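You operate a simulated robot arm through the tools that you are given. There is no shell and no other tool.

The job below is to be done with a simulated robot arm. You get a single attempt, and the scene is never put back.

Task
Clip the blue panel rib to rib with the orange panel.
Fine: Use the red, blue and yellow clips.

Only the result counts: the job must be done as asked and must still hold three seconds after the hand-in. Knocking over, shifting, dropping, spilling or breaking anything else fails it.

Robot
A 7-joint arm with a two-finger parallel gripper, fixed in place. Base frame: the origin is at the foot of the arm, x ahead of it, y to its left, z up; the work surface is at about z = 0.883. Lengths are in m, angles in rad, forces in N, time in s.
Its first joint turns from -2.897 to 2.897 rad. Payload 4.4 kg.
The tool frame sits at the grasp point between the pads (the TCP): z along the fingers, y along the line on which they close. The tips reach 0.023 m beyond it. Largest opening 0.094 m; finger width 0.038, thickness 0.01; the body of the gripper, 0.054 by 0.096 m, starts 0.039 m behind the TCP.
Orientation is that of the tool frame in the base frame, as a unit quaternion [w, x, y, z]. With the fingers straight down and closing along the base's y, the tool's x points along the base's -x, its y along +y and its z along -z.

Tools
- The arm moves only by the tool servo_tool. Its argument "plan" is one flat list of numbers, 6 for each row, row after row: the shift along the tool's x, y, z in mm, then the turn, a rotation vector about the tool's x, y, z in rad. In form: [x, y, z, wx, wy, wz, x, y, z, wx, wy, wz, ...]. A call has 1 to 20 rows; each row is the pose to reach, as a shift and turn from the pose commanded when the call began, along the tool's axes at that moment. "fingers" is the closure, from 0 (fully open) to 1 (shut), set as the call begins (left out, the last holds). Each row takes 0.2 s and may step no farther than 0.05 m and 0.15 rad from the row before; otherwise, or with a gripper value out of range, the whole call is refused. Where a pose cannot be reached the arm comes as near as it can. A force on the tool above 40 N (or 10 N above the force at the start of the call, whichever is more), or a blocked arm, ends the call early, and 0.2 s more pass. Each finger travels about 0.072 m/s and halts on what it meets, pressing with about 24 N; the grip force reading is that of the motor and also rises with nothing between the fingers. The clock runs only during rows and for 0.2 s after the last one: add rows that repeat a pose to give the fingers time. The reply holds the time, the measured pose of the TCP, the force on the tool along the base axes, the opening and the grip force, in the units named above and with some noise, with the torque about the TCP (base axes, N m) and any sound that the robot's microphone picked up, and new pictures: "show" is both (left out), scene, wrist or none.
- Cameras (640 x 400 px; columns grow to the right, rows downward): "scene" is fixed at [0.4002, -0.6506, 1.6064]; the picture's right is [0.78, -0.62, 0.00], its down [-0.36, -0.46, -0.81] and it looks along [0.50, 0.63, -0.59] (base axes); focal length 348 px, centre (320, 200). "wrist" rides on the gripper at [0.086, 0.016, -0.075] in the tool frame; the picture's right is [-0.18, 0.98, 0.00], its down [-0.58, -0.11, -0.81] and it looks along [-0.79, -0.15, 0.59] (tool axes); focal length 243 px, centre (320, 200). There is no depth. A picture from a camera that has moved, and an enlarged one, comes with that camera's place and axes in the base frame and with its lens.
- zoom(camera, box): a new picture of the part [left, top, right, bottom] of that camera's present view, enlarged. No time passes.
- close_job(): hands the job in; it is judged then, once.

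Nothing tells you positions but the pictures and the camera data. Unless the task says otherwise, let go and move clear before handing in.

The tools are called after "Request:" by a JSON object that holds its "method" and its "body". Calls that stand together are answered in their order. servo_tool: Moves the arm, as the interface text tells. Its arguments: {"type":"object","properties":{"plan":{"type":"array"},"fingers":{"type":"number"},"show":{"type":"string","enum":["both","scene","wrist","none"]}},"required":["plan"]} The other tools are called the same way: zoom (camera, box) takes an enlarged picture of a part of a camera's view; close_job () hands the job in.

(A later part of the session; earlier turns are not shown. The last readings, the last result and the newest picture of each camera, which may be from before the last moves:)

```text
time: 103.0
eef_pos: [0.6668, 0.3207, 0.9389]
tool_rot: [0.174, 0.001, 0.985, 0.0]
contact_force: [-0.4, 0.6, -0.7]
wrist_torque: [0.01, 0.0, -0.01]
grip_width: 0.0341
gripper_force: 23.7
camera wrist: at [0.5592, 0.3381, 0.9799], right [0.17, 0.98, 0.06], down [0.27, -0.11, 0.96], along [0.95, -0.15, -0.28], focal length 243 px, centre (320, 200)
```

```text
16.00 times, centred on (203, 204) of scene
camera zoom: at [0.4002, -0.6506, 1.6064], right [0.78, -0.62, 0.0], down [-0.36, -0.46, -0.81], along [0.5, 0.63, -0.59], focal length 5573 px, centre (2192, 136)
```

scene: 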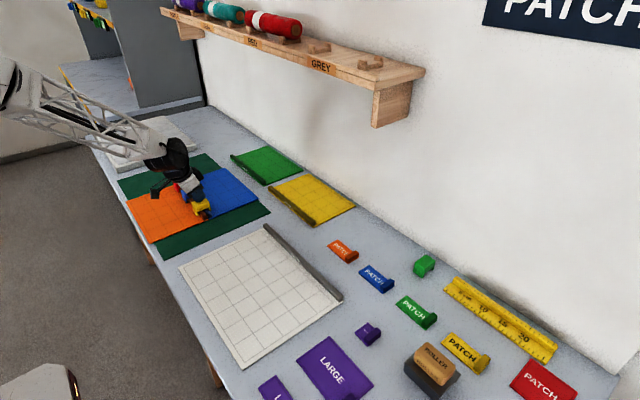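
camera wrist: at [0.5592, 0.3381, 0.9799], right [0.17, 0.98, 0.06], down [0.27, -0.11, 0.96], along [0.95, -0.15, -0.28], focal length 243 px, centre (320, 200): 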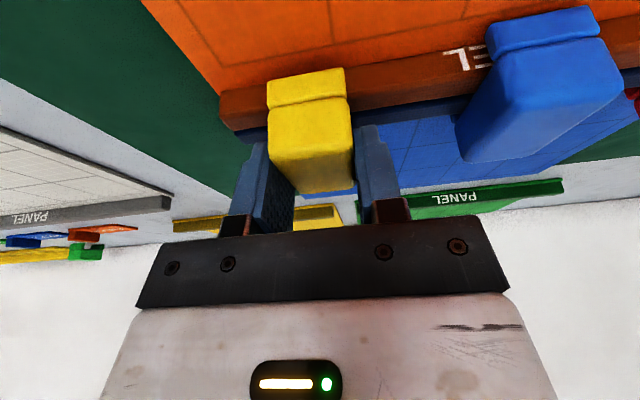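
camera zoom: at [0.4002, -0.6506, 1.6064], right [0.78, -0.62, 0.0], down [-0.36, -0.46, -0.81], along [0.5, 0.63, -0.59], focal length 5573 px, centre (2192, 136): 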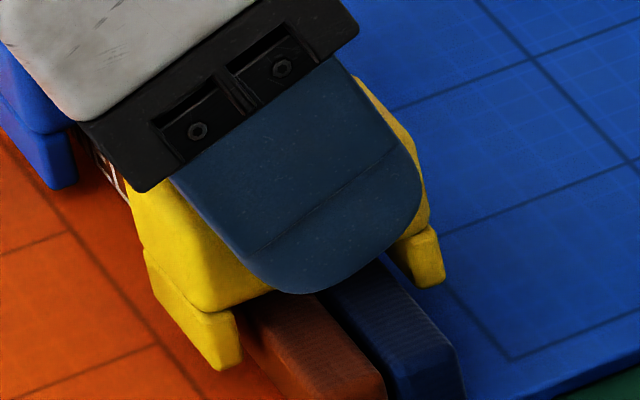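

It is free again without the plate, so pressing it down to the seat releases the latch. I need to learn what triggers the latch: I'll raise yellow 20 mm and lower it slowly at the same x for comparison.

Request:
{"method": "servo_tool", "body": {"plan": [-2.4, 0, -6.6, 0, 0, 0, -4.8, 0, -13.2, 0, 0, 0, -6.9, 0, -18.8, 0, 0, 0, -6.9, 0, -18.8, 0, 0, 0, -6.2, 0, -16.9, 0, 0, 0, -5.5, 0, -15, 0, 0, 0, -4.8, 0, -13.2, 0, 0, 0, -4.1, 0, -11.3, 0, 0, 0, -3.4, 0, -9.4, 0, 0, 0, -2.7, 0, -7.5, 0, 0, 0, -2, 0, -5.6, 0, 0, 0, -1.4, 0, -3.8, 0, 0, 0, -0.7, 0, -1.9, 0, 0, 0, 0, 0, 0, 0, 0, 0, 0.4, 0, 1, 0, 0, 0, 0.7, 0, 1.9, 0, 0, 0, 0.7, 0, 1.9, 0, 0, 0], "fingers": 1.0, "show": "wrist"}}

Request:
{"method": "zoom", "body": {"camera": "wrist", "box": [240, 50, 400, 210]}}

```text
time: 106.6
eef_pos: [0.6663, 0.32, 0.9342]
tool_rot: [0.173, 0.002, 0.985, 0.0]
contact_force: [0.4, 0.7, -1.9]
wrist_torque: [-0.01, -0.03, 0.03]
grip_width: 0.034
gripper_force: 24.3
camera wrist: at [0.5589, 0.3384, 0.9753], right [0.17, 0.98, 0.06], down [0.27, -0.11, 0.96], along [0.95, -0.15, -0.29], focal length 243 px, centre (320, 200)
```

wrist: 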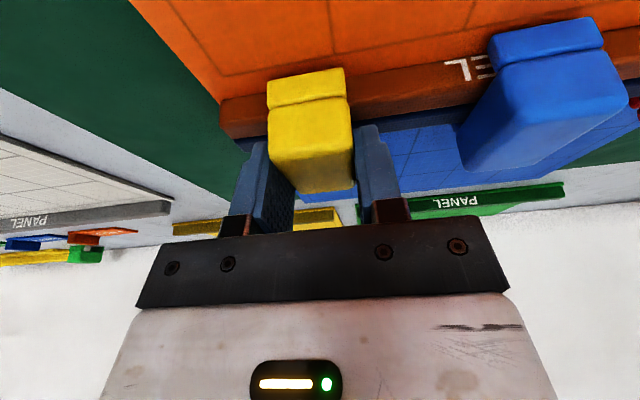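

```text
2.50 times, centred on (320, 130) of wrist
camera zoom: at [0.5589, 0.3384, 0.9753], right [0.17, 0.98, 0.06], down [0.27, -0.11, 0.96], along [0.95, -0.15, -0.29], focal length 606 px, centre (320, 375)
```

zoom: 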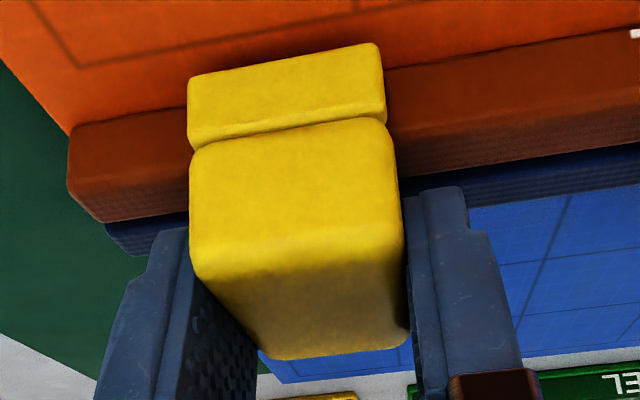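

Slow lowering at this x gives no latch. Now I'll test x dependence: at this low height, slide slowly +3 mm in x and look for the plate.

Request:
{"method": "servo_tool", "body": {"plan": [-0.94, 0, 0.34, 0, 0, 0, -1.9, 0, 0.7, 0, 0, 0, -2.8, 0, 1, 0, 0, 0, -2.8, 0, 1, 0, 0, 0], "fingers": 1.0, "show": "none"}}

Request:
{"method": "zoom", "body": {"camera": "wrist", "box": [240, 50, 400, 210]}}

Request:
{"method": "zoom", "body": {"camera": "scene", "box": [187, 192, 219, 216]}}

```text
time: 107.6
eef_pos: [0.6704, 0.321, 0.937]
tool_rot: [0.174, 0.0, 0.985, 0.0]
contact_force: [-0.6, 0.6, -1.1]
wrist_torque: [0.02, 0.0, 0.01]
grip_width: 0.034
gripper_force: 23.8
```

```text
2.50 times, centred on (320, 130) of wrist
camera zoom: at [0.5632, 0.3386, 0.9773], right [0.17, 0.98, 0.06], down [0.27, -0.11, 0.96], along [0.95, -0.15, -0.28], focal length 606 px, centre (320, 375)
```

zoom: 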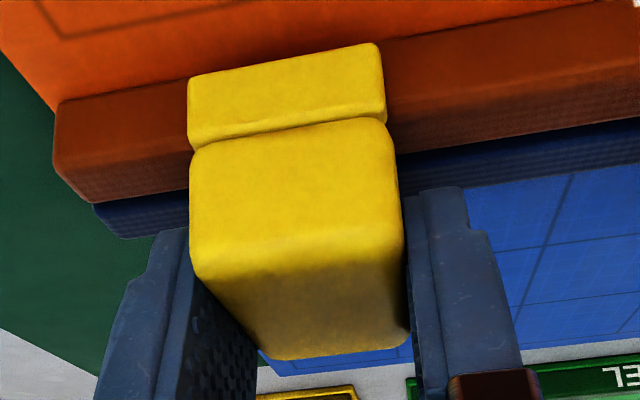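

```text
16.00 times, centred on (203, 204) of scene
camera zoom: at [0.4002, -0.6506, 1.6064], right [0.78, -0.62, 0.0], down [-0.36, -0.46, -0.81], along [0.5, 0.63, -0.59], focal length 5573 px, centre (2192, 136)
```

zoom: 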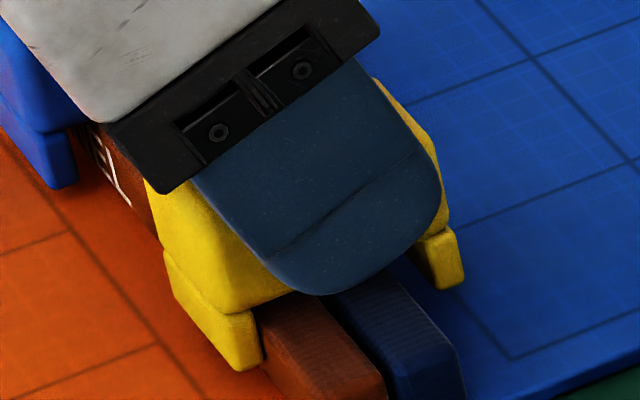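

Sliding in x doesn't trigger it, so approach speed seems to matter. I'll go slowly to just above the seat, recentred, then make one quick small slide along the rib to see if speed alone latches it at low height.

Request:
{"method": "servo_tool", "body": {"plan": [-1.9, 0, 0.7, 0, 0, 0, -0.9, 0, 0.3, 0, 0, 0, 0.4, 0, 0.9, 0, 0, 0, 0.7, 0, 1.9, 0, 0, 0, 1, 0, 2.8, 0, 0, 0, 1, 0, 2.8, 0, 0, 0, 1, 0, 2.8, 0, 0, 0, 1, 9, 2.8, 0, 0, 0, 1, 9, 2.8, 0, 0, 0], "fingers": 1.0, "show": "none"}}

Request:
{"method": "zoom", "body": {"camera": "wrist", "box": [240, 50, 400, 210]}}

```text
time: 109.6
eef_pos: [0.6697, 0.3311, 0.9325]
tool_rot: [0.174, 0.001, 0.985, 0.001]
contact_force: [-0.3, -0.8, -0.3]
wrist_torque: [0.07, 0.01, -0.02]
grip_width: 0.0342
gripper_force: 24.4
```

```text
2.50 times, centred on (320, 130) of wrist
camera zoom: at [0.5626, 0.347, 0.9747], right [0.17, 0.98, 0.06], down [0.27, -0.11, 0.96], along [0.95, -0.15, -0.28], focal length 606 px, centre (320, 375)
```

zoom: 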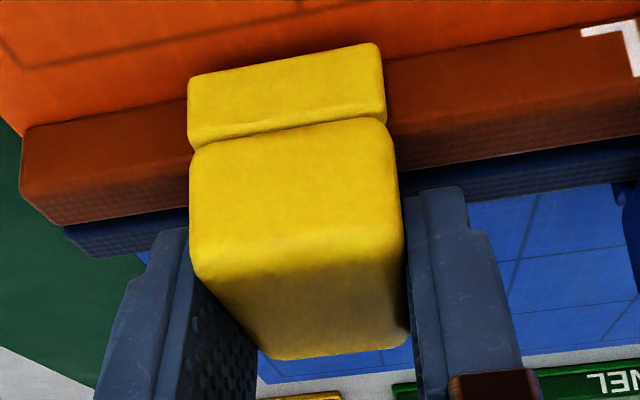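

A quick sideways slide doesn't do it either. Both earlier latches came at the end of a brisk downward move, so I'll do a brisk descent from 20 mm up that ends right at the seat height.

Request:
{"method": "servo_tool", "body": {"plan": [-2.4, 0, -6.6, 0, 0, 0, -4.8, -4.5, -13.2, 0, 0, 0, -4.95, -9, -19.5, 0, 0, 0, -4.95, -9, -19.5, 0, 0, 0, -4.95, -9, -19.5, 0, 0, 0, -2.55, -9, -12.9, 0, 0, 0, -0.15, -9, -6.3, 0, 0, 0, 2.0, -9, -0.4, 0, 0, 0, 2.0, -9, -0.4, 0, 0, 0], "fingers": 1.0, "show": "none"}}

Request:
{"method": "zoom", "body": {"camera": "wrist", "box": [240, 50, 400, 210]}}

Request:
{"method": "zoom", "body": {"camera": "scene", "box": [187, 192, 219, 216]}}

```text
time: 111.6
eef_pos: [0.6671, 0.3199, 0.9331]
tool_rot: [0.174, 0.001, 0.985, 0.0]
contact_force: [-0.3, -0.8, -1.2]
wrist_torque: [0.01, 0.03, 0.03]
grip_width: 0.034
gripper_force: 23.9
```

```text
2.50 times, centred on (320, 130) of wrist
camera zoom: at [0.5598, 0.3376, 0.9746], right [0.17, 0.98, 0.06], down [0.27, -0.11, 0.96], along [0.95, -0.15, -0.28], focal length 606 px, centre (320, 375)
```

zoom: 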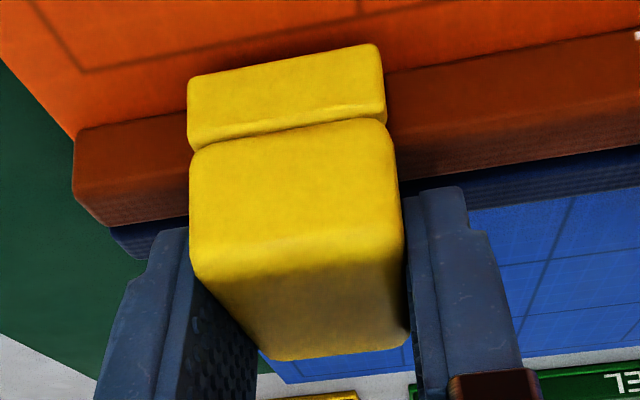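

```text
16.00 times, centred on (203, 204) of scene
camera zoom: at [0.4002, -0.6506, 1.6064], right [0.78, -0.62, 0.0], down [-0.36, -0.46, -0.81], along [0.5, 0.63, -0.59], focal length 5573 px, centre (2192, 136)
```

zoom: 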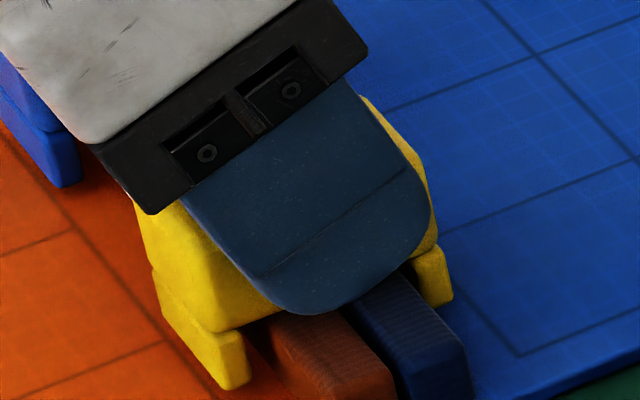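

No latch at the seat height. All the data fit a pose condition: about 3–4 mm above bottoming out and well centred in x, and the two latches were both centred. I'll test that by lowering slowly to that height with x shifted +1.2 mm.

Request:
{"method": "servo_tool", "body": {"plan": [-1.7, 0, -4.7, 0, 0, 0, -4.55, 0, -9, 0, 0, 0, -4.55, 0, -9, 0, 0, 0, -4.1, 0, -7.8, 0, 0, 0, -3.66, 0, -6.55, 0, 0, 0, -3.2, 0, -5.3, 0, 0, 0, -2.8, 0, -4.1, 0, 0, 0, -2.3, 0, -2.9, 0, 0, 0, -2.3, 0, -2.9, 0, 0, 0], "fingers": 1.0, "show": "none"}}

Request:
{"method": "zoom", "body": {"camera": "wrist", "box": [240, 50, 400, 210]}}

Request:
{"method": "zoom", "body": {"camera": "scene", "box": [187, 192, 219, 216]}}

```text
time: 113.6
eef_pos: [0.6683, 0.321, 0.9363]
tool_rot: [0.175, 0.001, 0.985, 0.001]
contact_force: [-0.4, -0.2, -0.8]
wrist_torque: [-0.01, 0.0, 0.04]
grip_width: 0.0339
gripper_force: 23.8
```

```text
2.50 times, centred on (320, 130) of wrist
camera zoom: at [0.5616, 0.3382, 0.978], right [0.17, 0.98, 0.06], down [0.27, -0.11, 0.96], along [0.95, -0.15, -0.28], focal length 606 px, centre (320, 375)
```

zoom: 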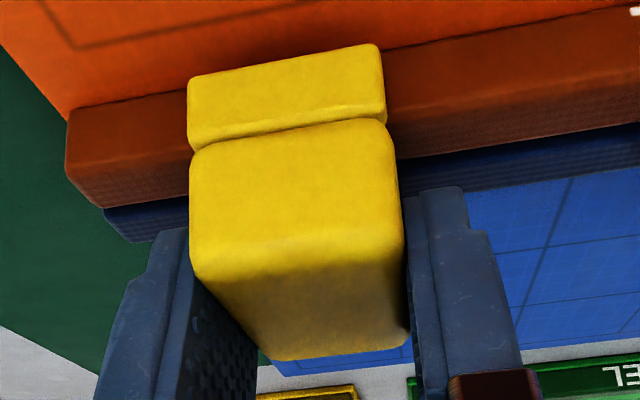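

```text
16.00 times, centred on (203, 204) of scene
camera zoom: at [0.4002, -0.6506, 1.6064], right [0.78, -0.62, 0.0], down [-0.36, -0.46, -0.81], along [0.5, 0.63, -0.59], focal length 5573 px, centre (2192, 136)
```

zoom: 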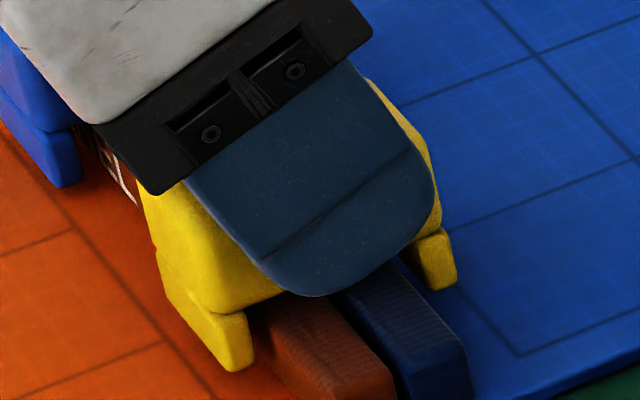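

Slow lowering to that same spot gives no latch, so brisk entry does matter. I'll repeat the brisk descent ending about 3.5 mm above the seat to reproduce the latch.

Request:
{"method": "servo_tool", "body": {"plan": [-2.3, 0, -6.3, 0, 0, 0, -4.6, 0, -12.6, 0, 0, 0, -6.9, 0, -18.8, 0, 0, 0, -6.9, 0, -18.8, 0, 0, 0, -4.6, 0, -12.5, 0, 0, 0, -2.3, 0, -6.2, 0, 0, 0, 0, 0, 0, 0, 0, 0, 0, 0, 0, 0, 0, 0], "fingers": 1.0, "show": "none"}}

Request:
{"method": "zoom", "body": {"camera": "wrist", "box": [240, 50, 400, 210]}}

Request:
{"method": "zoom", "body": {"camera": "scene", "box": [187, 192, 219, 216]}}

```text
time: 115.4
eef_pos: [0.6692, 0.3204, 0.9378]
tool_rot: [0.176, 0.0, 0.984, 0.001]
contact_force: [-2.1, -0.8, 6.4]
wrist_torque: [-0.01, 0.06, -0.01]
grip_width: 0.034
gripper_force: 24.1
```

```text
2.50 times, centred on (320, 130) of wrist
camera zoom: at [0.5616, 0.3379, 0.9783], right [0.17, 0.98, 0.07], down [0.27, -0.11, 0.96], along [0.95, -0.15, -0.28], focal length 606 px, centre (320, 375)
```

zoom: 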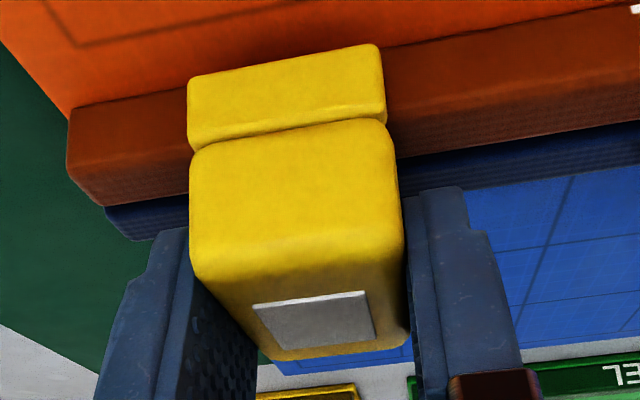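

```text
16.00 times, centred on (203, 204) of scene
camera zoom: at [0.4002, -0.6506, 1.6064], right [0.78, -0.62, 0.0], down [-0.36, -0.46, -0.81], along [0.5, 0.63, -0.59], focal length 5573 px, centre (2192, 136)
```

zoom: 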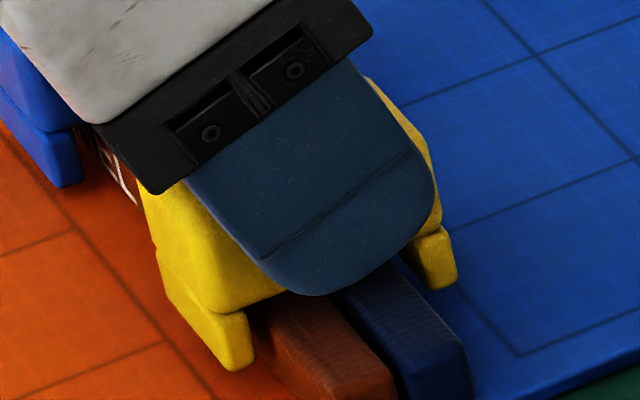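

Reproduced: brisk entry makes the plate appear, while slow lowering to the identical pose doesn't. Now a decisive test: lift slowly by about 15 mm in this state and see whether the panels come up too.

Request:
{"method": "servo_tool", "body": {"plan": [-0.9, 0, -2.4, 0, 0, 0, -1.7, 0, -4.7, 0, 0, 0, -2.6, 0, -7, 0, 0, 0, -3.4, 0, -9.4, 0, 0, 0, -4.3, 0, -11.7, 0, 0, 0, -5.1, 0, -14.1, 0, 0, 0, -5.1, 0, -14.1, 0, 0, 0], "fingers": 1.0, "show": "both"}}

Request:
{"method": "zoom", "body": {"camera": "scene", "box": [150, 155, 270, 245]}}

Request:
{"method": "zoom", "body": {"camera": "scene", "box": [187, 192, 219, 216]}}

Request:
{"method": "zoom", "body": {"camera": "wrist", "box": [200, 20, 440, 210]}}

```text
time: 117.0
eef_pos: [0.6695, 0.3207, 0.9513]
tool_rot: [0.174, 0.0, 0.985, 0.001]
contact_force: [0.0, 0.0, -1.8]
wrist_torque: [-0.02, 0.01, 0.02]
grip_width: 0.0341
gripper_force: 24.2
camera wrist: at [0.562, 0.3379, 0.9931], right [0.17, 0.98, 0.06], down [0.27, -0.11, 0.96], along [0.95, -0.15, -0.28], focal length 243 px, centre (320, 200)
```

scene: 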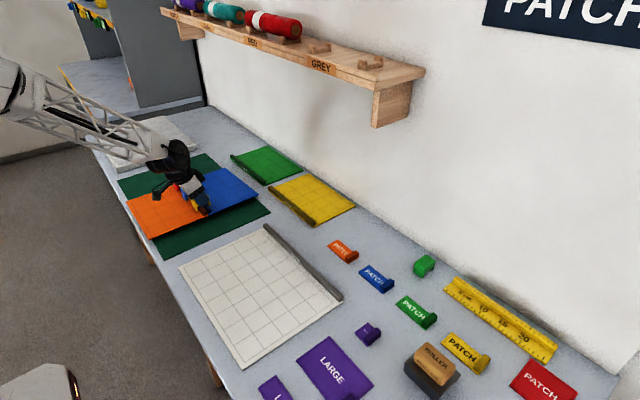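
wrist: 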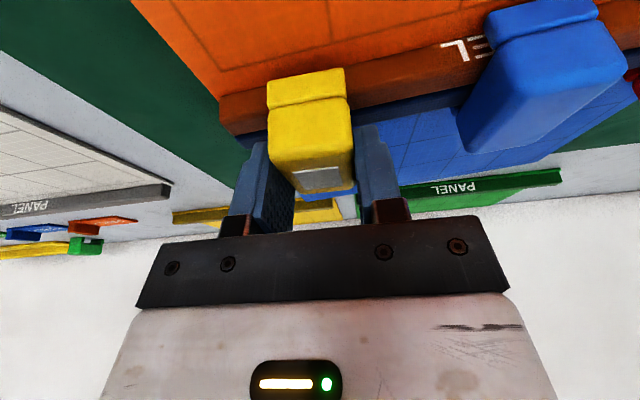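

```text
4.44 times, centred on (210, 200) of scene
camera zoom: at [0.4002, -0.6506, 1.6064], right [0.78, -0.62, 0.0], down [-0.36, -0.46, -0.81], along [0.5, 0.63, -0.59], focal length 1548 px, centre (809, 200)
```

zoom: 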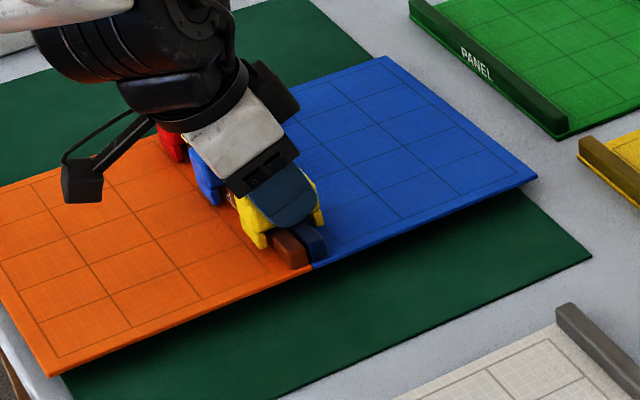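

```text
16.00 times, centred on (203, 204) of scene
camera zoom: at [0.4002, -0.6506, 1.6064], right [0.78, -0.62, 0.0], down [-0.36, -0.46, -0.81], along [0.5, 0.63, -0.59], focal length 5573 px, centre (2192, 136)
```

zoom: 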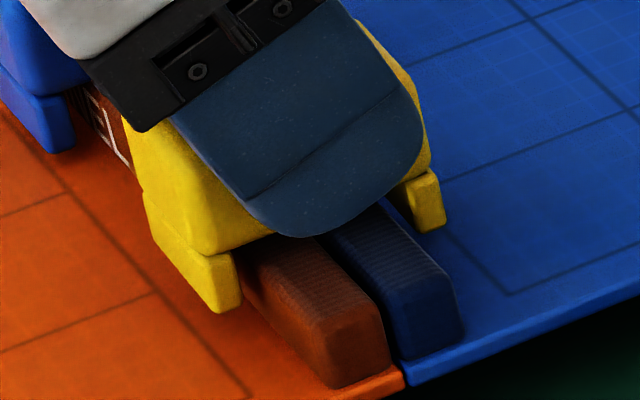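

```text
2.11 times, centred on (320, 115) of wrist
camera zoom: at [0.562, 0.3379, 0.9931], right [0.17, 0.98, 0.06], down [0.27, -0.11, 0.96], along [0.95, -0.15, -0.28], focal length 511 px, centre (320, 379)
```

zoom: 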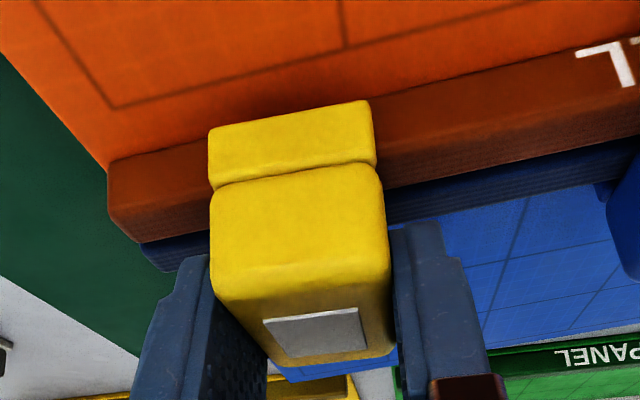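

Both panels rise with the clip, so the white plate is the true clipped state and it needs a brisk push. I'll lower back to the mat slowly without pressing, then release yellow carefully.

Request:
{"method": "servo_tool", "body": {"plan": [0.9, 0, 2.4, 0, 0, 0, 1.7, 0, 4.7, 0, 0, 0, 2.6, 0, 7, 0, 0, 0, 3.4, 0, 9.4, 0, 0, 0, 4, 0, 11, 0, 0, 0, 4.4, 0, 12.2, 0, 0, 0, 4.6, 0, 12.7, 0, 0, 0, 4.6, 0, 12.7, 0, 0, 0], "fingers": 1.0, "show": "none"}}

Request:
{"method": "zoom", "body": {"camera": "scene", "box": [187, 192, 219, 216]}}

Request:
{"method": "zoom", "body": {"camera": "wrist", "box": [240, 50, 400, 210]}}

Request:
{"method": "zoom", "body": {"camera": "scene", "box": [150, 155, 270, 245]}}

```text
time: 118.8
eef_pos: [0.6687, 0.3215, 0.9387]
tool_rot: [0.174, 0.001, 0.985, 0.0]
contact_force: [0.5, -0.8, 0.1]
wrist_torque: [-0.04, -0.02, -0.04]
grip_width: 0.0339
gripper_force: 23.7
```

```text
16.00 times, centred on (203, 204) of scene
camera zoom: at [0.4002, -0.6506, 1.6064], right [0.78, -0.62, 0.0], down [-0.36, -0.46, -0.81], along [0.5, 0.63, -0.59], focal length 5573 px, centre (2192, 136)
```

zoom: 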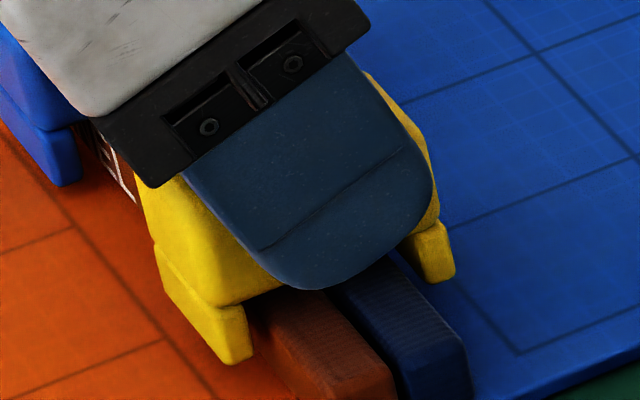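

```text
2.50 times, centred on (320, 130) of wrist
camera zoom: at [0.5617, 0.3386, 0.9795], right [0.17, 0.98, 0.06], down [0.27, -0.11, 0.96], along [0.95, -0.15, -0.28], focal length 606 px, centre (320, 375)
```

zoom: 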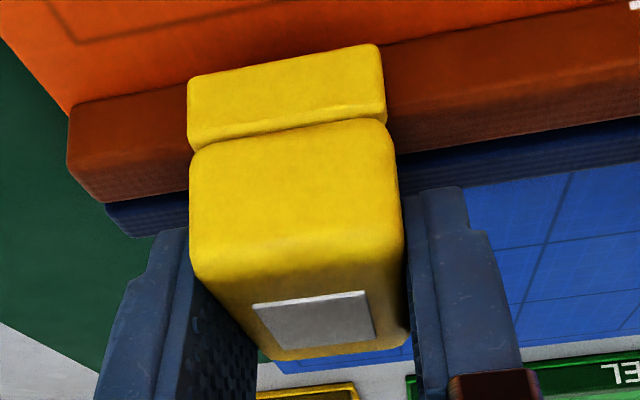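

```text
4.44 times, centred on (210, 200) of scene
camera zoom: at [0.4002, -0.6506, 1.6064], right [0.78, -0.62, 0.0], down [-0.36, -0.46, -0.81], along [0.5, 0.63, -0.59], focal length 1548 px, centre (809, 200)
```

zoom: 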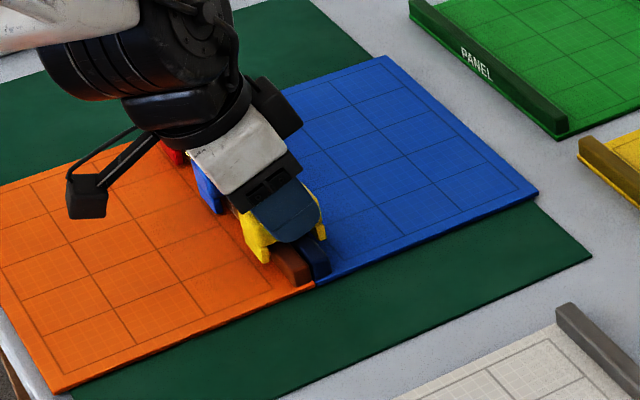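

The panels are flat on the mat, the clip is latched and there is zero load. I'll open the fingers just a little and watch how yellow settles.

Request:
{"method": "servo_tool", "body": {"plan": [0, 0, 0, 0, 0, 0, 0, 0, 0, 0, 0, 0, 0, 0, 0, 0, 0, 0], "fingers": 0.55, "show": "none"}}

Request:
{"method": "zoom", "body": {"camera": "scene", "box": [187, 192, 219, 216]}}

Request:
{"method": "zoom", "body": {"camera": "wrist", "box": [240, 50, 400, 210]}}

```text
time: 119.6
eef_pos: [0.6692, 0.3203, 0.939]
tool_rot: [0.174, 0.0, 0.985, 0.001]
contact_force: [0.5, -0.8, 0.4]
wrist_torque: [-0.03, 0.0, -0.03]
grip_width: 0.0421
gripper_force: 0.1
```

```text
16.00 times, centred on (203, 204) of scene
camera zoom: at [0.4002, -0.6506, 1.6064], right [0.78, -0.62, 0.0], down [-0.36, -0.46, -0.81], along [0.5, 0.63, -0.59], focal length 5573 px, centre (2192, 136)
```

zoom: 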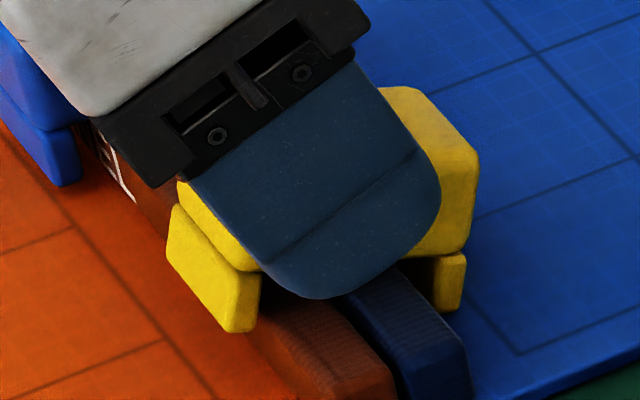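

```text
2.50 times, centred on (320, 130) of wrist
camera zoom: at [0.5617, 0.3386, 0.9796], right [0.17, 0.98, 0.06], down [0.27, -0.11, 0.96], along [0.95, -0.15, -0.28], focal length 606 px, centre (320, 375)
```

zoom: 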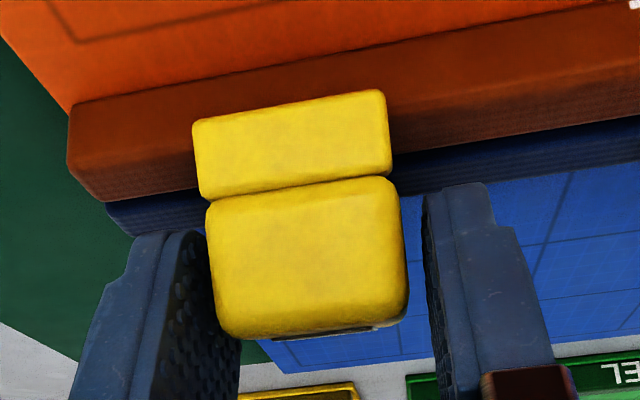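

Without support the latched clip swings about its centre because it latched 3.5 mm high. I want it to latch fully seated. I'll un-latch yellow by pressing its raised front with closed fingers, then try triggering the latch from the seated position.

Request:
{"method": "servo_tool", "body": {"plan": [0, 0, 0, 0, 0, 0, -5, 0, -14, 0, 0, 0, -10.5, 0, -28.8, 0, 0, 0, -15.8, 0, -43.2, 0, 0, 0, -15.8, 0, -43.2, 0, 0, 0], "fingers": 0.47, "show": "none"}}

Request:
{"method": "servo_tool", "body": {"plan": [11, 0, -4, 0, 0, 0, 22.5, 0, -8.2, 0, 0, 0, 22.5, 0, -8.2, 0, 0, 0, 22.5, 0, -8.2, 0, 0, 0], "fingers": 1.0, "show": "both"}}

Request:
{"method": "zoom", "body": {"camera": "scene", "box": [175, 170, 235, 215]}}

```text
time: 120.8
eef_pos: [0.6694, 0.3214, 0.9847]
tool_rot: [0.175, 0.0, 0.985, 0.0]
contact_force: [0.3, 0.2, 0.0]
wrist_torque: [-0.02, 0.0, 0.01]
grip_width: 0.0499
gripper_force: 0.1
```

```text
time: 121.8
eef_pos: [0.6451, 0.3216, 0.9852]
tool_rot: [0.175, 0.001, 0.985, 0.0]
contact_force: [0.3, 0.0, 0.3]
wrist_torque: [0.02, -0.05, -0.02]
grip_width: 0.0
gripper_force: 23.8
camera wrist: at [0.5376, 0.3391, 1.0268], right [0.17, 0.98, 0.06], down [0.27, -0.11, 0.96], along [0.95, -0.15, -0.28], focal length 243 px, centre (320, 200)
```

scene: 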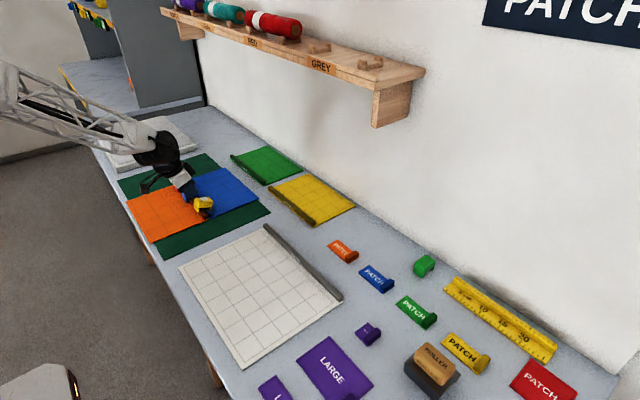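
wrist: 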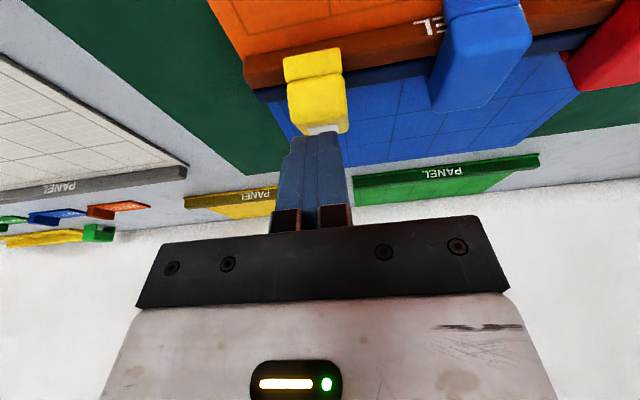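

```text
8.89 times, centred on (205, 192) of scene
camera zoom: at [0.4002, -0.6506, 1.6064], right [0.78, -0.62, 0.0], down [-0.36, -0.46, -0.81], along [0.5, 0.63, -0.59], focal length 3096 px, centre (1342, 267)
```

zoom: 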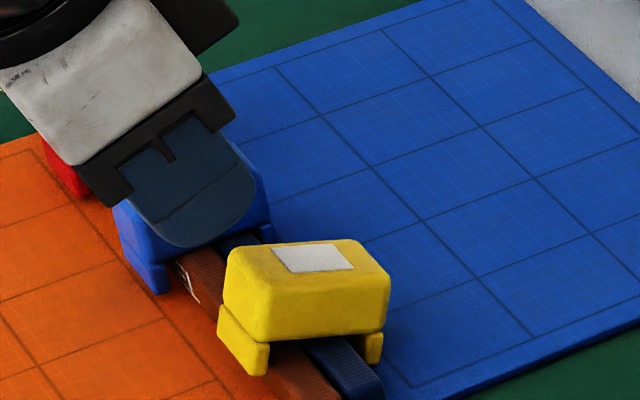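

Yellow is tipped back with its plate visible. Pressing its raised front edge down.

Request:
{"method": "servo_tool", "body": {"plan": [2.1, 0, 5.6, 0, 0, 0, 4.2, 0, 11.3, 0, 0, 0, 6.3, 0, 17, 0, 0, 0, 7.7, 0, 21, 0, 0, 0, 8.6, 0, 23.5, 0, 0, 0, 8.6, 0, 23.5, 0, 0, 0], "fingers": 1.0, "show": "none"}}

Request:
{"method": "zoom", "body": {"camera": "scene", "box": [175, 170, 235, 215]}}

Request:
{"method": "zoom", "body": {"camera": "wrist", "box": [220, 0, 460, 160]}}

```text
time: 123.2
eef_pos: [0.6447, 0.3204, 0.9591]
tool_rot: [0.176, 0.001, 0.984, 0.001]
contact_force: [-9.0, -0.2, 18.0]
wrist_torque: [-0.06, -0.04, 0.0]
grip_width: 0.0
gripper_force: 24.2
```

```text
8.89 times, centred on (205, 192) of scene
camera zoom: at [0.4002, -0.6506, 1.6064], right [0.78, -0.62, 0.0], down [-0.36, -0.46, -0.81], along [0.5, 0.63, -0.59], focal length 3096 px, centre (1342, 267)
```

zoom: 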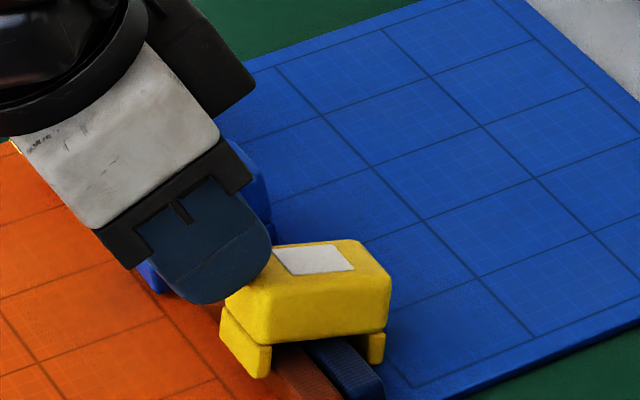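

```text
2.50 times, centred on (340, 80) of wrist
camera zoom: at [0.538, 0.3383, 1.0014], right [0.17, 0.98, 0.07], down [0.27, -0.11, 0.96], along [0.95, -0.15, -0.28], focal length 606 px, centre (270, 500)
```

zoom: 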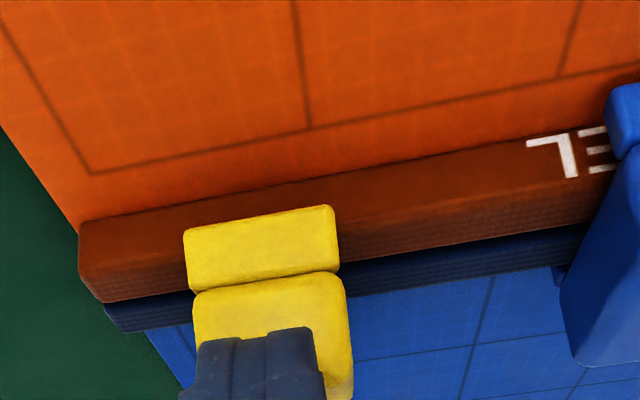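

It resists 18 N in the tilted state, a solid hold. Pressing further to release it.

Request:
{"method": "servo_tool", "body": {"plan": [0.34, 0, 0.94, 0, 0, 0, 0.68, 0, 1.88, 0, 0, 0, 1, 0, 2.8, 0, 0, 0, 1, 0, 2.8, 0, 0, 0], "fingers": 1.0, "show": "none"}}

Request:
{"method": "zoom", "body": {"camera": "scene", "box": [175, 170, 235, 215]}}

```text
time: 124.2
eef_pos: [0.6444, 0.3221, 0.9571]
tool_rot: [0.175, 0.001, 0.985, 0.0]
contact_force: [-13.7, 1.2, 17.6]
wrist_torque: [0.06, 0.08, 0.08]
grip_width: 0.0
gripper_force: 24.3
```

```text
8.89 times, centred on (205, 192) of scene
camera zoom: at [0.4002, -0.6506, 1.6064], right [0.78, -0.62, 0.0], down [-0.36, -0.46, -0.81], along [0.5, 0.63, -0.59], focal length 3096 px, centre (1342, 267)
```

zoom: 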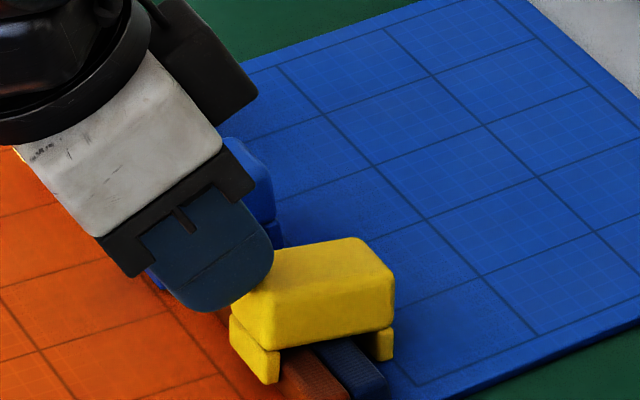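

The plate vanished, so it has released, but the finger slid against its front edge. Backing up and away now.

Request:
{"method": "servo_tool", "body": {"plan": [-0.7, 0, -3.8, 0, 0, 0, -5, 0, -16, 0, 0, 0, -10, 0, -30, 0, 0, 0, -10, 0, -30, 0, 0, 0], "fingers": 0.47, "show": "both"}}

Request:
{"method": "zoom", "body": {"camera": "scene", "box": [165, 165, 245, 225]}}

Request:
{"method": "zoom", "body": {"camera": "scene", "box": [187, 192, 219, 216]}}

```text
time: 125.2
eef_pos: [0.6434, 0.3213, 0.9878]
tool_rot: [0.174, 0.001, 0.985, 0.0]
contact_force: [-0.4, 1.0, 0.1]
wrist_torque: [0.01, -0.04, -0.03]
grip_width: 0.0499
gripper_force: 0.2
camera wrist: at [0.5364, 0.3389, 1.0292], right [0.17, 0.98, 0.06], down [0.27, -0.11, 0.96], along [0.95, -0.15, -0.28], focal length 243 px, centre (320, 200)
```

scene: 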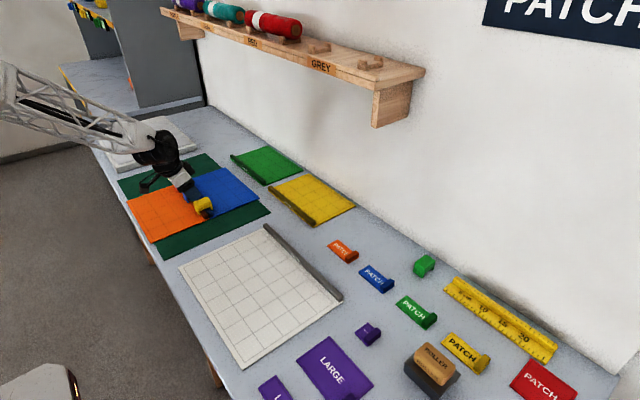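
wrist: 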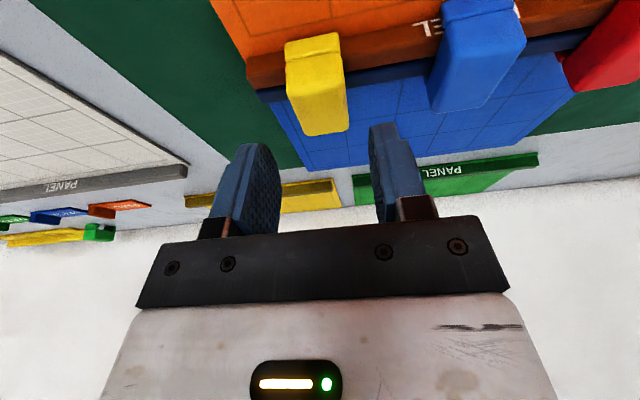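

```text
6.67 times, centred on (205, 195) of scene
camera zoom: at [0.4002, -0.6506, 1.6064], right [0.78, -0.62, 0.0], down [-0.36, -0.46, -0.81], along [0.5, 0.63, -0.59], focal length 2322 px, centre (1087, 233)
```

zoom: 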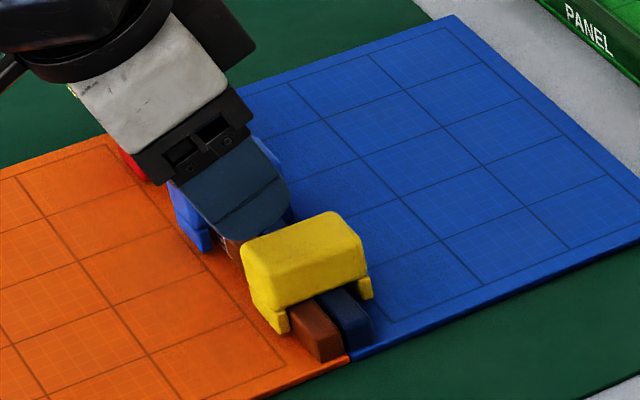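

```text
16.00 times, centred on (203, 204) of scene
camera zoom: at [0.4002, -0.6506, 1.6064], right [0.78, -0.62, 0.0], down [-0.36, -0.46, -0.81], along [0.5, 0.63, -0.59], focal length 5573 px, centre (2192, 136)
```

zoom: 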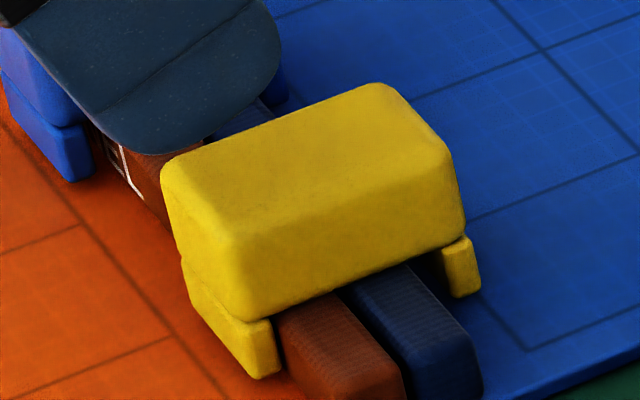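

Yellow is seated level but displaced about 3.6 mm in +x relative to the ribs. I'll grip it again, recentre it, set it down slowly, then try a brisk upward flick from the seat.

Request:
{"method": "servo_tool", "body": {"plan": [-13, 0, 4.8, 0, 0, 0, -26.1, 0, 9.5, 0, 0, 0, -20, 0, 26.5, 0, 0, 0, -14, 0, 43, 0, 0, 0, -10, 0, 53.6, 0, 0, 0, -7.5, 0, 60.5, 0, 0, 0, -7.5, 0, 60.5, 0, 0, 0], "fingers": 0.47, "show": "none"}}

Request:
{"method": "zoom", "body": {"camera": "wrist", "box": [200, 40, 440, 220]}}

Request:
{"method": "zoom", "body": {"camera": "scene", "box": [187, 192, 219, 216]}}

```text
time: 126.8
eef_pos: [0.6723, 0.3208, 0.9332]
tool_rot: [0.175, 0.001, 0.985, 0.001]
contact_force: [0.0, -0.3, -0.3]
wrist_torque: [0.0, -0.02, -0.04]
grip_width: 0.0497
gripper_force: 0.0
```

```text
2.22 times, centred on (320, 130) of wrist
camera zoom: at [0.5647, 0.3381, 0.9749], right [0.17, 0.98, 0.06], down [0.27, -0.11, 0.96], along [0.95, -0.15, -0.28], focal length 539 px, centre (320, 356)
```

zoom: 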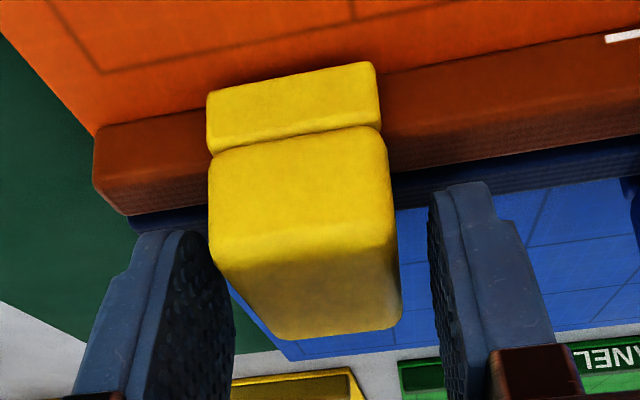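

```text
16.00 times, centred on (203, 204) of scene
camera zoom: at [0.4002, -0.6506, 1.6064], right [0.78, -0.62, 0.0], down [-0.36, -0.46, -0.81], along [0.5, 0.63, -0.59], focal length 5573 px, centre (2192, 136)
```

zoom: 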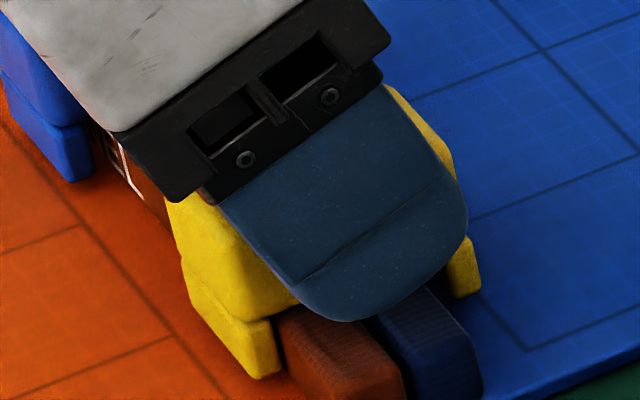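

Closing on yellow, then recentring by −3.6 mm in x and setting down slowly.

Request:
{"method": "servo_tool", "body": {"plan": [0, 0, 0, 0, 0, 0, 0, 0, 0, 0, 0, 0, 0, 0, 0, 0, 0, 0, -0.5, 0, -1.4, 0, 0, 0, 0.6, 0, -1.8, 0, 0, 0, 1.8, 0, -2.2, 0, 0, 0, 2.9, 0, -2.6, 0, 0, 0, 3.1, 0, -2, 0, 0, 0, 3.35, 0, -1.4, 0, 0, 0, 3.35, 0, -1.4, 0, 0, 0], "fingers": 1.0, "show": "none"}}

Request:
{"method": "zoom", "body": {"camera": "scene", "box": [187, 192, 219, 216]}}

Request:
{"method": "zoom", "body": {"camera": "wrist", "box": [240, 50, 400, 210]}}

```text
time: 129.0
eef_pos: [0.6682, 0.3209, 0.9333]
tool_rot: [0.175, 0.001, 0.985, 0.0]
contact_force: [-1.4, -0.5, 4.1]
wrist_torque: [0.0, 0.0, -0.01]
grip_width: 0.034
gripper_force: 24.4
```

```text
16.00 times, centred on (203, 204) of scene
camera zoom: at [0.4002, -0.6506, 1.6064], right [0.78, -0.62, 0.0], down [-0.36, -0.46, -0.81], along [0.5, 0.63, -0.59], focal length 5573 px, centre (2192, 136)
```

zoom: 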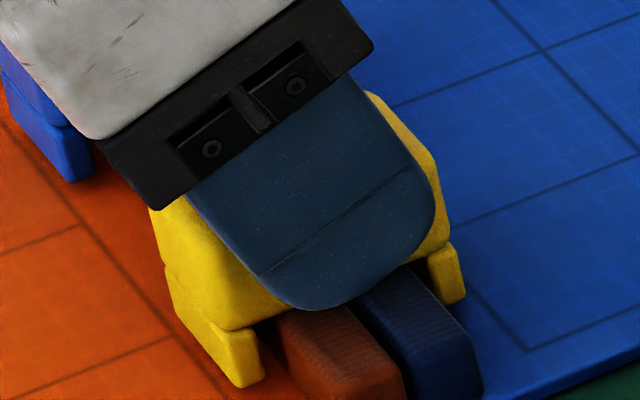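

```text
2.50 times, centred on (320, 130) of wrist
camera zoom: at [0.561, 0.338, 0.9748], right [0.17, 0.98, 0.07], down [0.27, -0.11, 0.96], along [0.95, -0.15, -0.28], focal length 606 px, centre (320, 375)
```

zoom: 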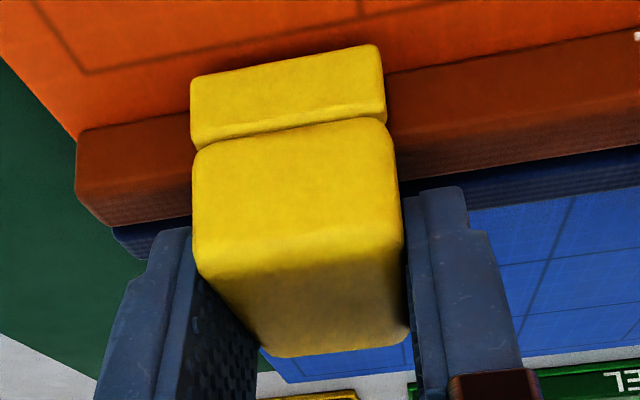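

Centred and resting at the seat. Now a brisk 6 mm upward flick to test for the latch.

Request:
{"method": "servo_tool", "body": {"plan": [-2.3, 0, -6.3, 0, 0, 0, -2.3, 0, -6.3, 0, 0, 0], "fingers": 1.0, "show": "none"}}

Request:
{"method": "zoom", "body": {"camera": "wrist", "box": [240, 50, 400, 210]}}

Request:
{"method": "zoom", "body": {"camera": "scene", "box": [187, 192, 219, 216]}}

```text
time: 129.6
eef_pos: [0.6677, 0.3229, 0.9396]
tool_rot: [0.174, 0.001, 0.985, 0.001]
contact_force: [-0.6, 0.3, -0.5]
wrist_torque: [-0.01, 0.04, 0.0]
grip_width: 0.0338
gripper_force: 23.7
```

```text
2.50 times, centred on (320, 130) of wrist
camera zoom: at [0.5612, 0.3387, 0.9812], right [0.17, 0.98, 0.06], down [0.27, -0.11, 0.96], along [0.95, -0.15, -0.28], focal length 606 px, centre (320, 375)
```

zoom: 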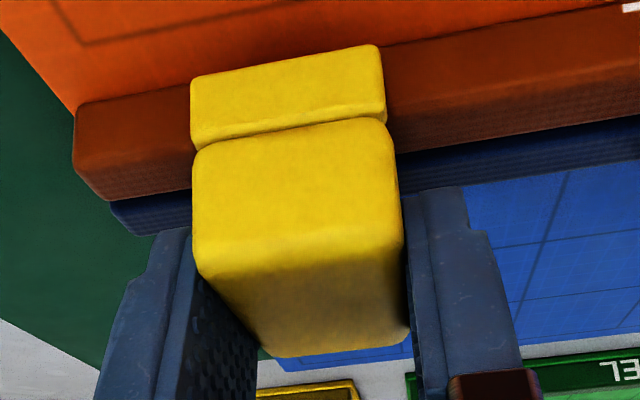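

```text
16.00 times, centred on (203, 204) of scene
camera zoom: at [0.4002, -0.6506, 1.6064], right [0.78, -0.62, 0.0], down [-0.36, -0.46, -0.81], along [0.5, 0.63, -0.59], focal length 5573 px, centre (2192, 136)
```

zoom: 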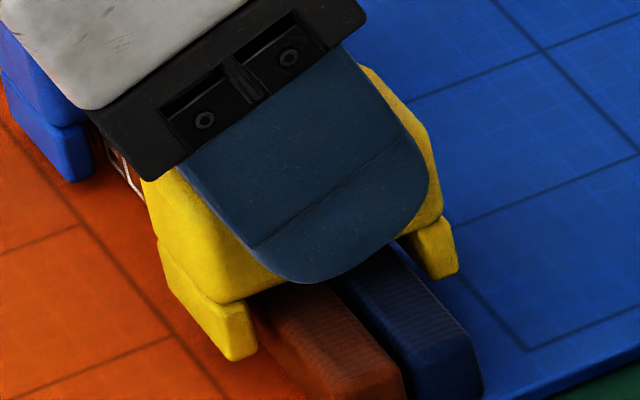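

No latch on the upward flick; it needs a brisk downward push. I'll try a brisk descent ending at about 1.5 mm above the seat, well centred, to see where it latches.

Request:
{"method": "servo_tool", "body": {"plan": [-2.4, 0, -6.5, 0, 0, 0, -4.7, 0, -12.9, 0, 0, 0, -4.7, 0, -12.9, 0, 0, 0, -4.7, 0, -12.9, 0, 0, 0, -2.57, 0, -7.05, 0, 0, 0, -0.48, 0, -1.3, 0, 0, 0, 1.64, 0, 4.5, 0, 0, 0, 1.64, 0, 4.5, 0, 0, 0], "fingers": 1.0, "show": "none"}}

Request:
{"method": "zoom", "body": {"camera": "wrist", "box": [240, 50, 400, 210]}}

Request:
{"method": "zoom", "body": {"camera": "scene", "box": [187, 192, 219, 216]}}

```text
time: 131.4
eef_pos: [0.6671, 0.3205, 0.9351]
tool_rot: [0.175, 0.002, 0.985, -0.001]
contact_force: [0.6, 0.1, -0.1]
wrist_torque: [0.02, -0.01, 0.01]
grip_width: 0.0339
gripper_force: 23.7
```

```text
2.50 times, centred on (320, 130) of wrist
camera zoom: at [0.5608, 0.3386, 0.9767], right [0.17, 0.98, 0.06], down [0.27, -0.11, 0.96], along [0.95, -0.15, -0.28], focal length 606 px, centre (320, 375)
```

zoom: 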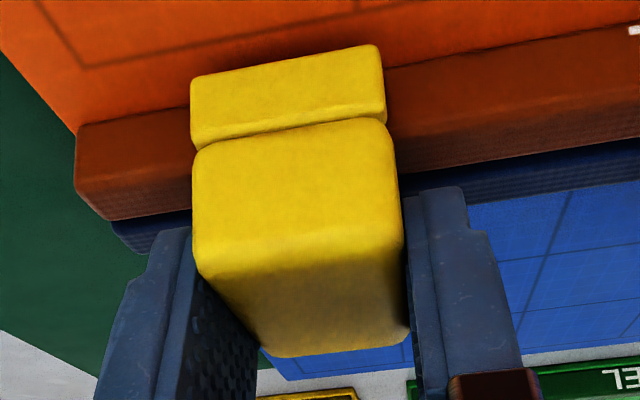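

```text
16.00 times, centred on (203, 204) of scene
camera zoom: at [0.4002, -0.6506, 1.6064], right [0.78, -0.62, 0.0], down [-0.36, -0.46, -0.81], along [0.5, 0.63, -0.59], focal length 5573 px, centre (2192, 136)
```

zoom: 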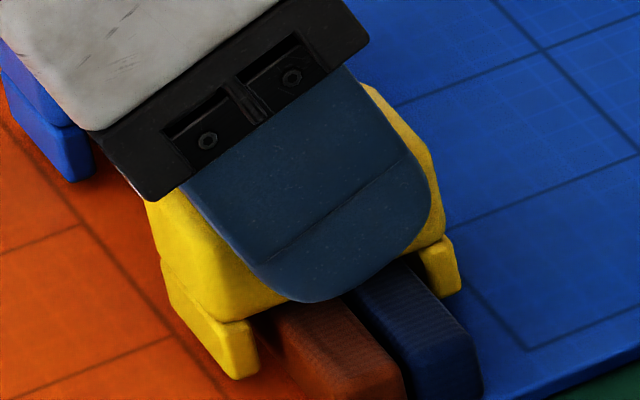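

Passing quickly through to 1.6 mm leaves it unlatched. I need to separate "speed" from "arriving fresh from far above and stopping at ~4.5 mm". I'll lift 25 mm and descend slowly to about 4.5 mm above the seat, then dwell.

Request:
{"method": "servo_tool", "body": {"plan": [-3, 0, -8, 0, 0, 0, -6, 0, -16, 0, 0, 0, -8, 0, -22, 0, 0, 0, -8, 0, -22, 0, 0, 0, -7.3, 0, -20, 0, 0, 0, -6.6, 0, -18, 0, 0, 0, -5.8, 0, -16, 0, 0, 0, -5.1, 0, -14, 0, 0, 0, -4.4, 0, -12, 0, 0, 0, -3.7, 0, -10, 0, 0, 0, -2.9, 0, -8, 0, 0, 0, -2.2, 0, -6, 0, 0, 0, -1.8, 0, -5, 0, 0, 0, -1.45, 0, -4, 0, 0, 0, -1.1, 0, -3, 0, 0, 0, -1.1, 0, -3, 0, 0, 0, -1.1, 0, -3, 0, 0, 0], "fingers": 1.0, "show": "none"}}

Request:
{"method": "zoom", "body": {"camera": "wrist", "box": [240, 50, 400, 210]}}

Request:
{"method": "zoom", "body": {"camera": "scene", "box": [187, 192, 219, 216]}}

```text
time: 135.0
eef_pos: [0.6677, 0.3212, 0.9405]
tool_rot: [0.174, 0.0, 0.985, 0.0]
contact_force: [0.1, -0.2, 0.8]
wrist_torque: [0.0, -0.02, 0.02]
grip_width: 0.0342
gripper_force: 24.2
```

```text
2.50 times, centred on (320, 130) of wrist
camera zoom: at [0.5606, 0.3387, 0.9809], right [0.17, 0.98, 0.06], down [0.27, -0.11, 0.96], along [0.95, -0.15, -0.28], focal length 606 px, centre (320, 375)
```

zoom: 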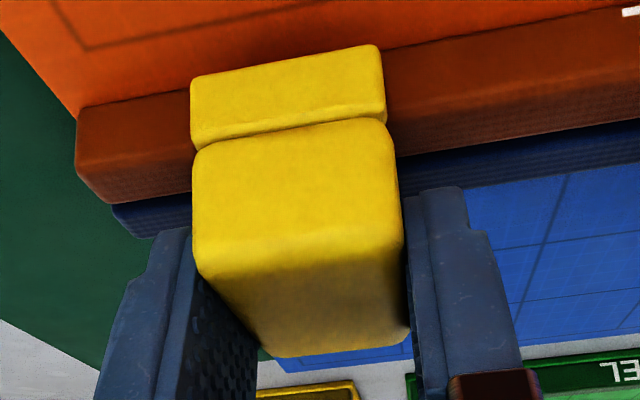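

```text
16.00 times, centred on (203, 204) of scene
camera zoom: at [0.4002, -0.6506, 1.6064], right [0.78, -0.62, 0.0], down [-0.36, -0.46, -0.81], along [0.5, 0.63, -0.59], focal length 5573 px, centre (2192, 136)
```

zoom: 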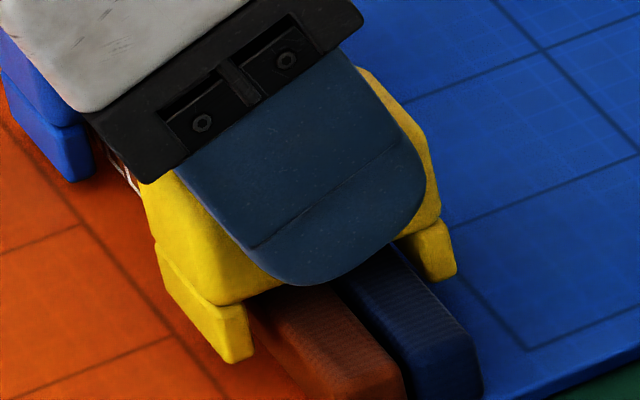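

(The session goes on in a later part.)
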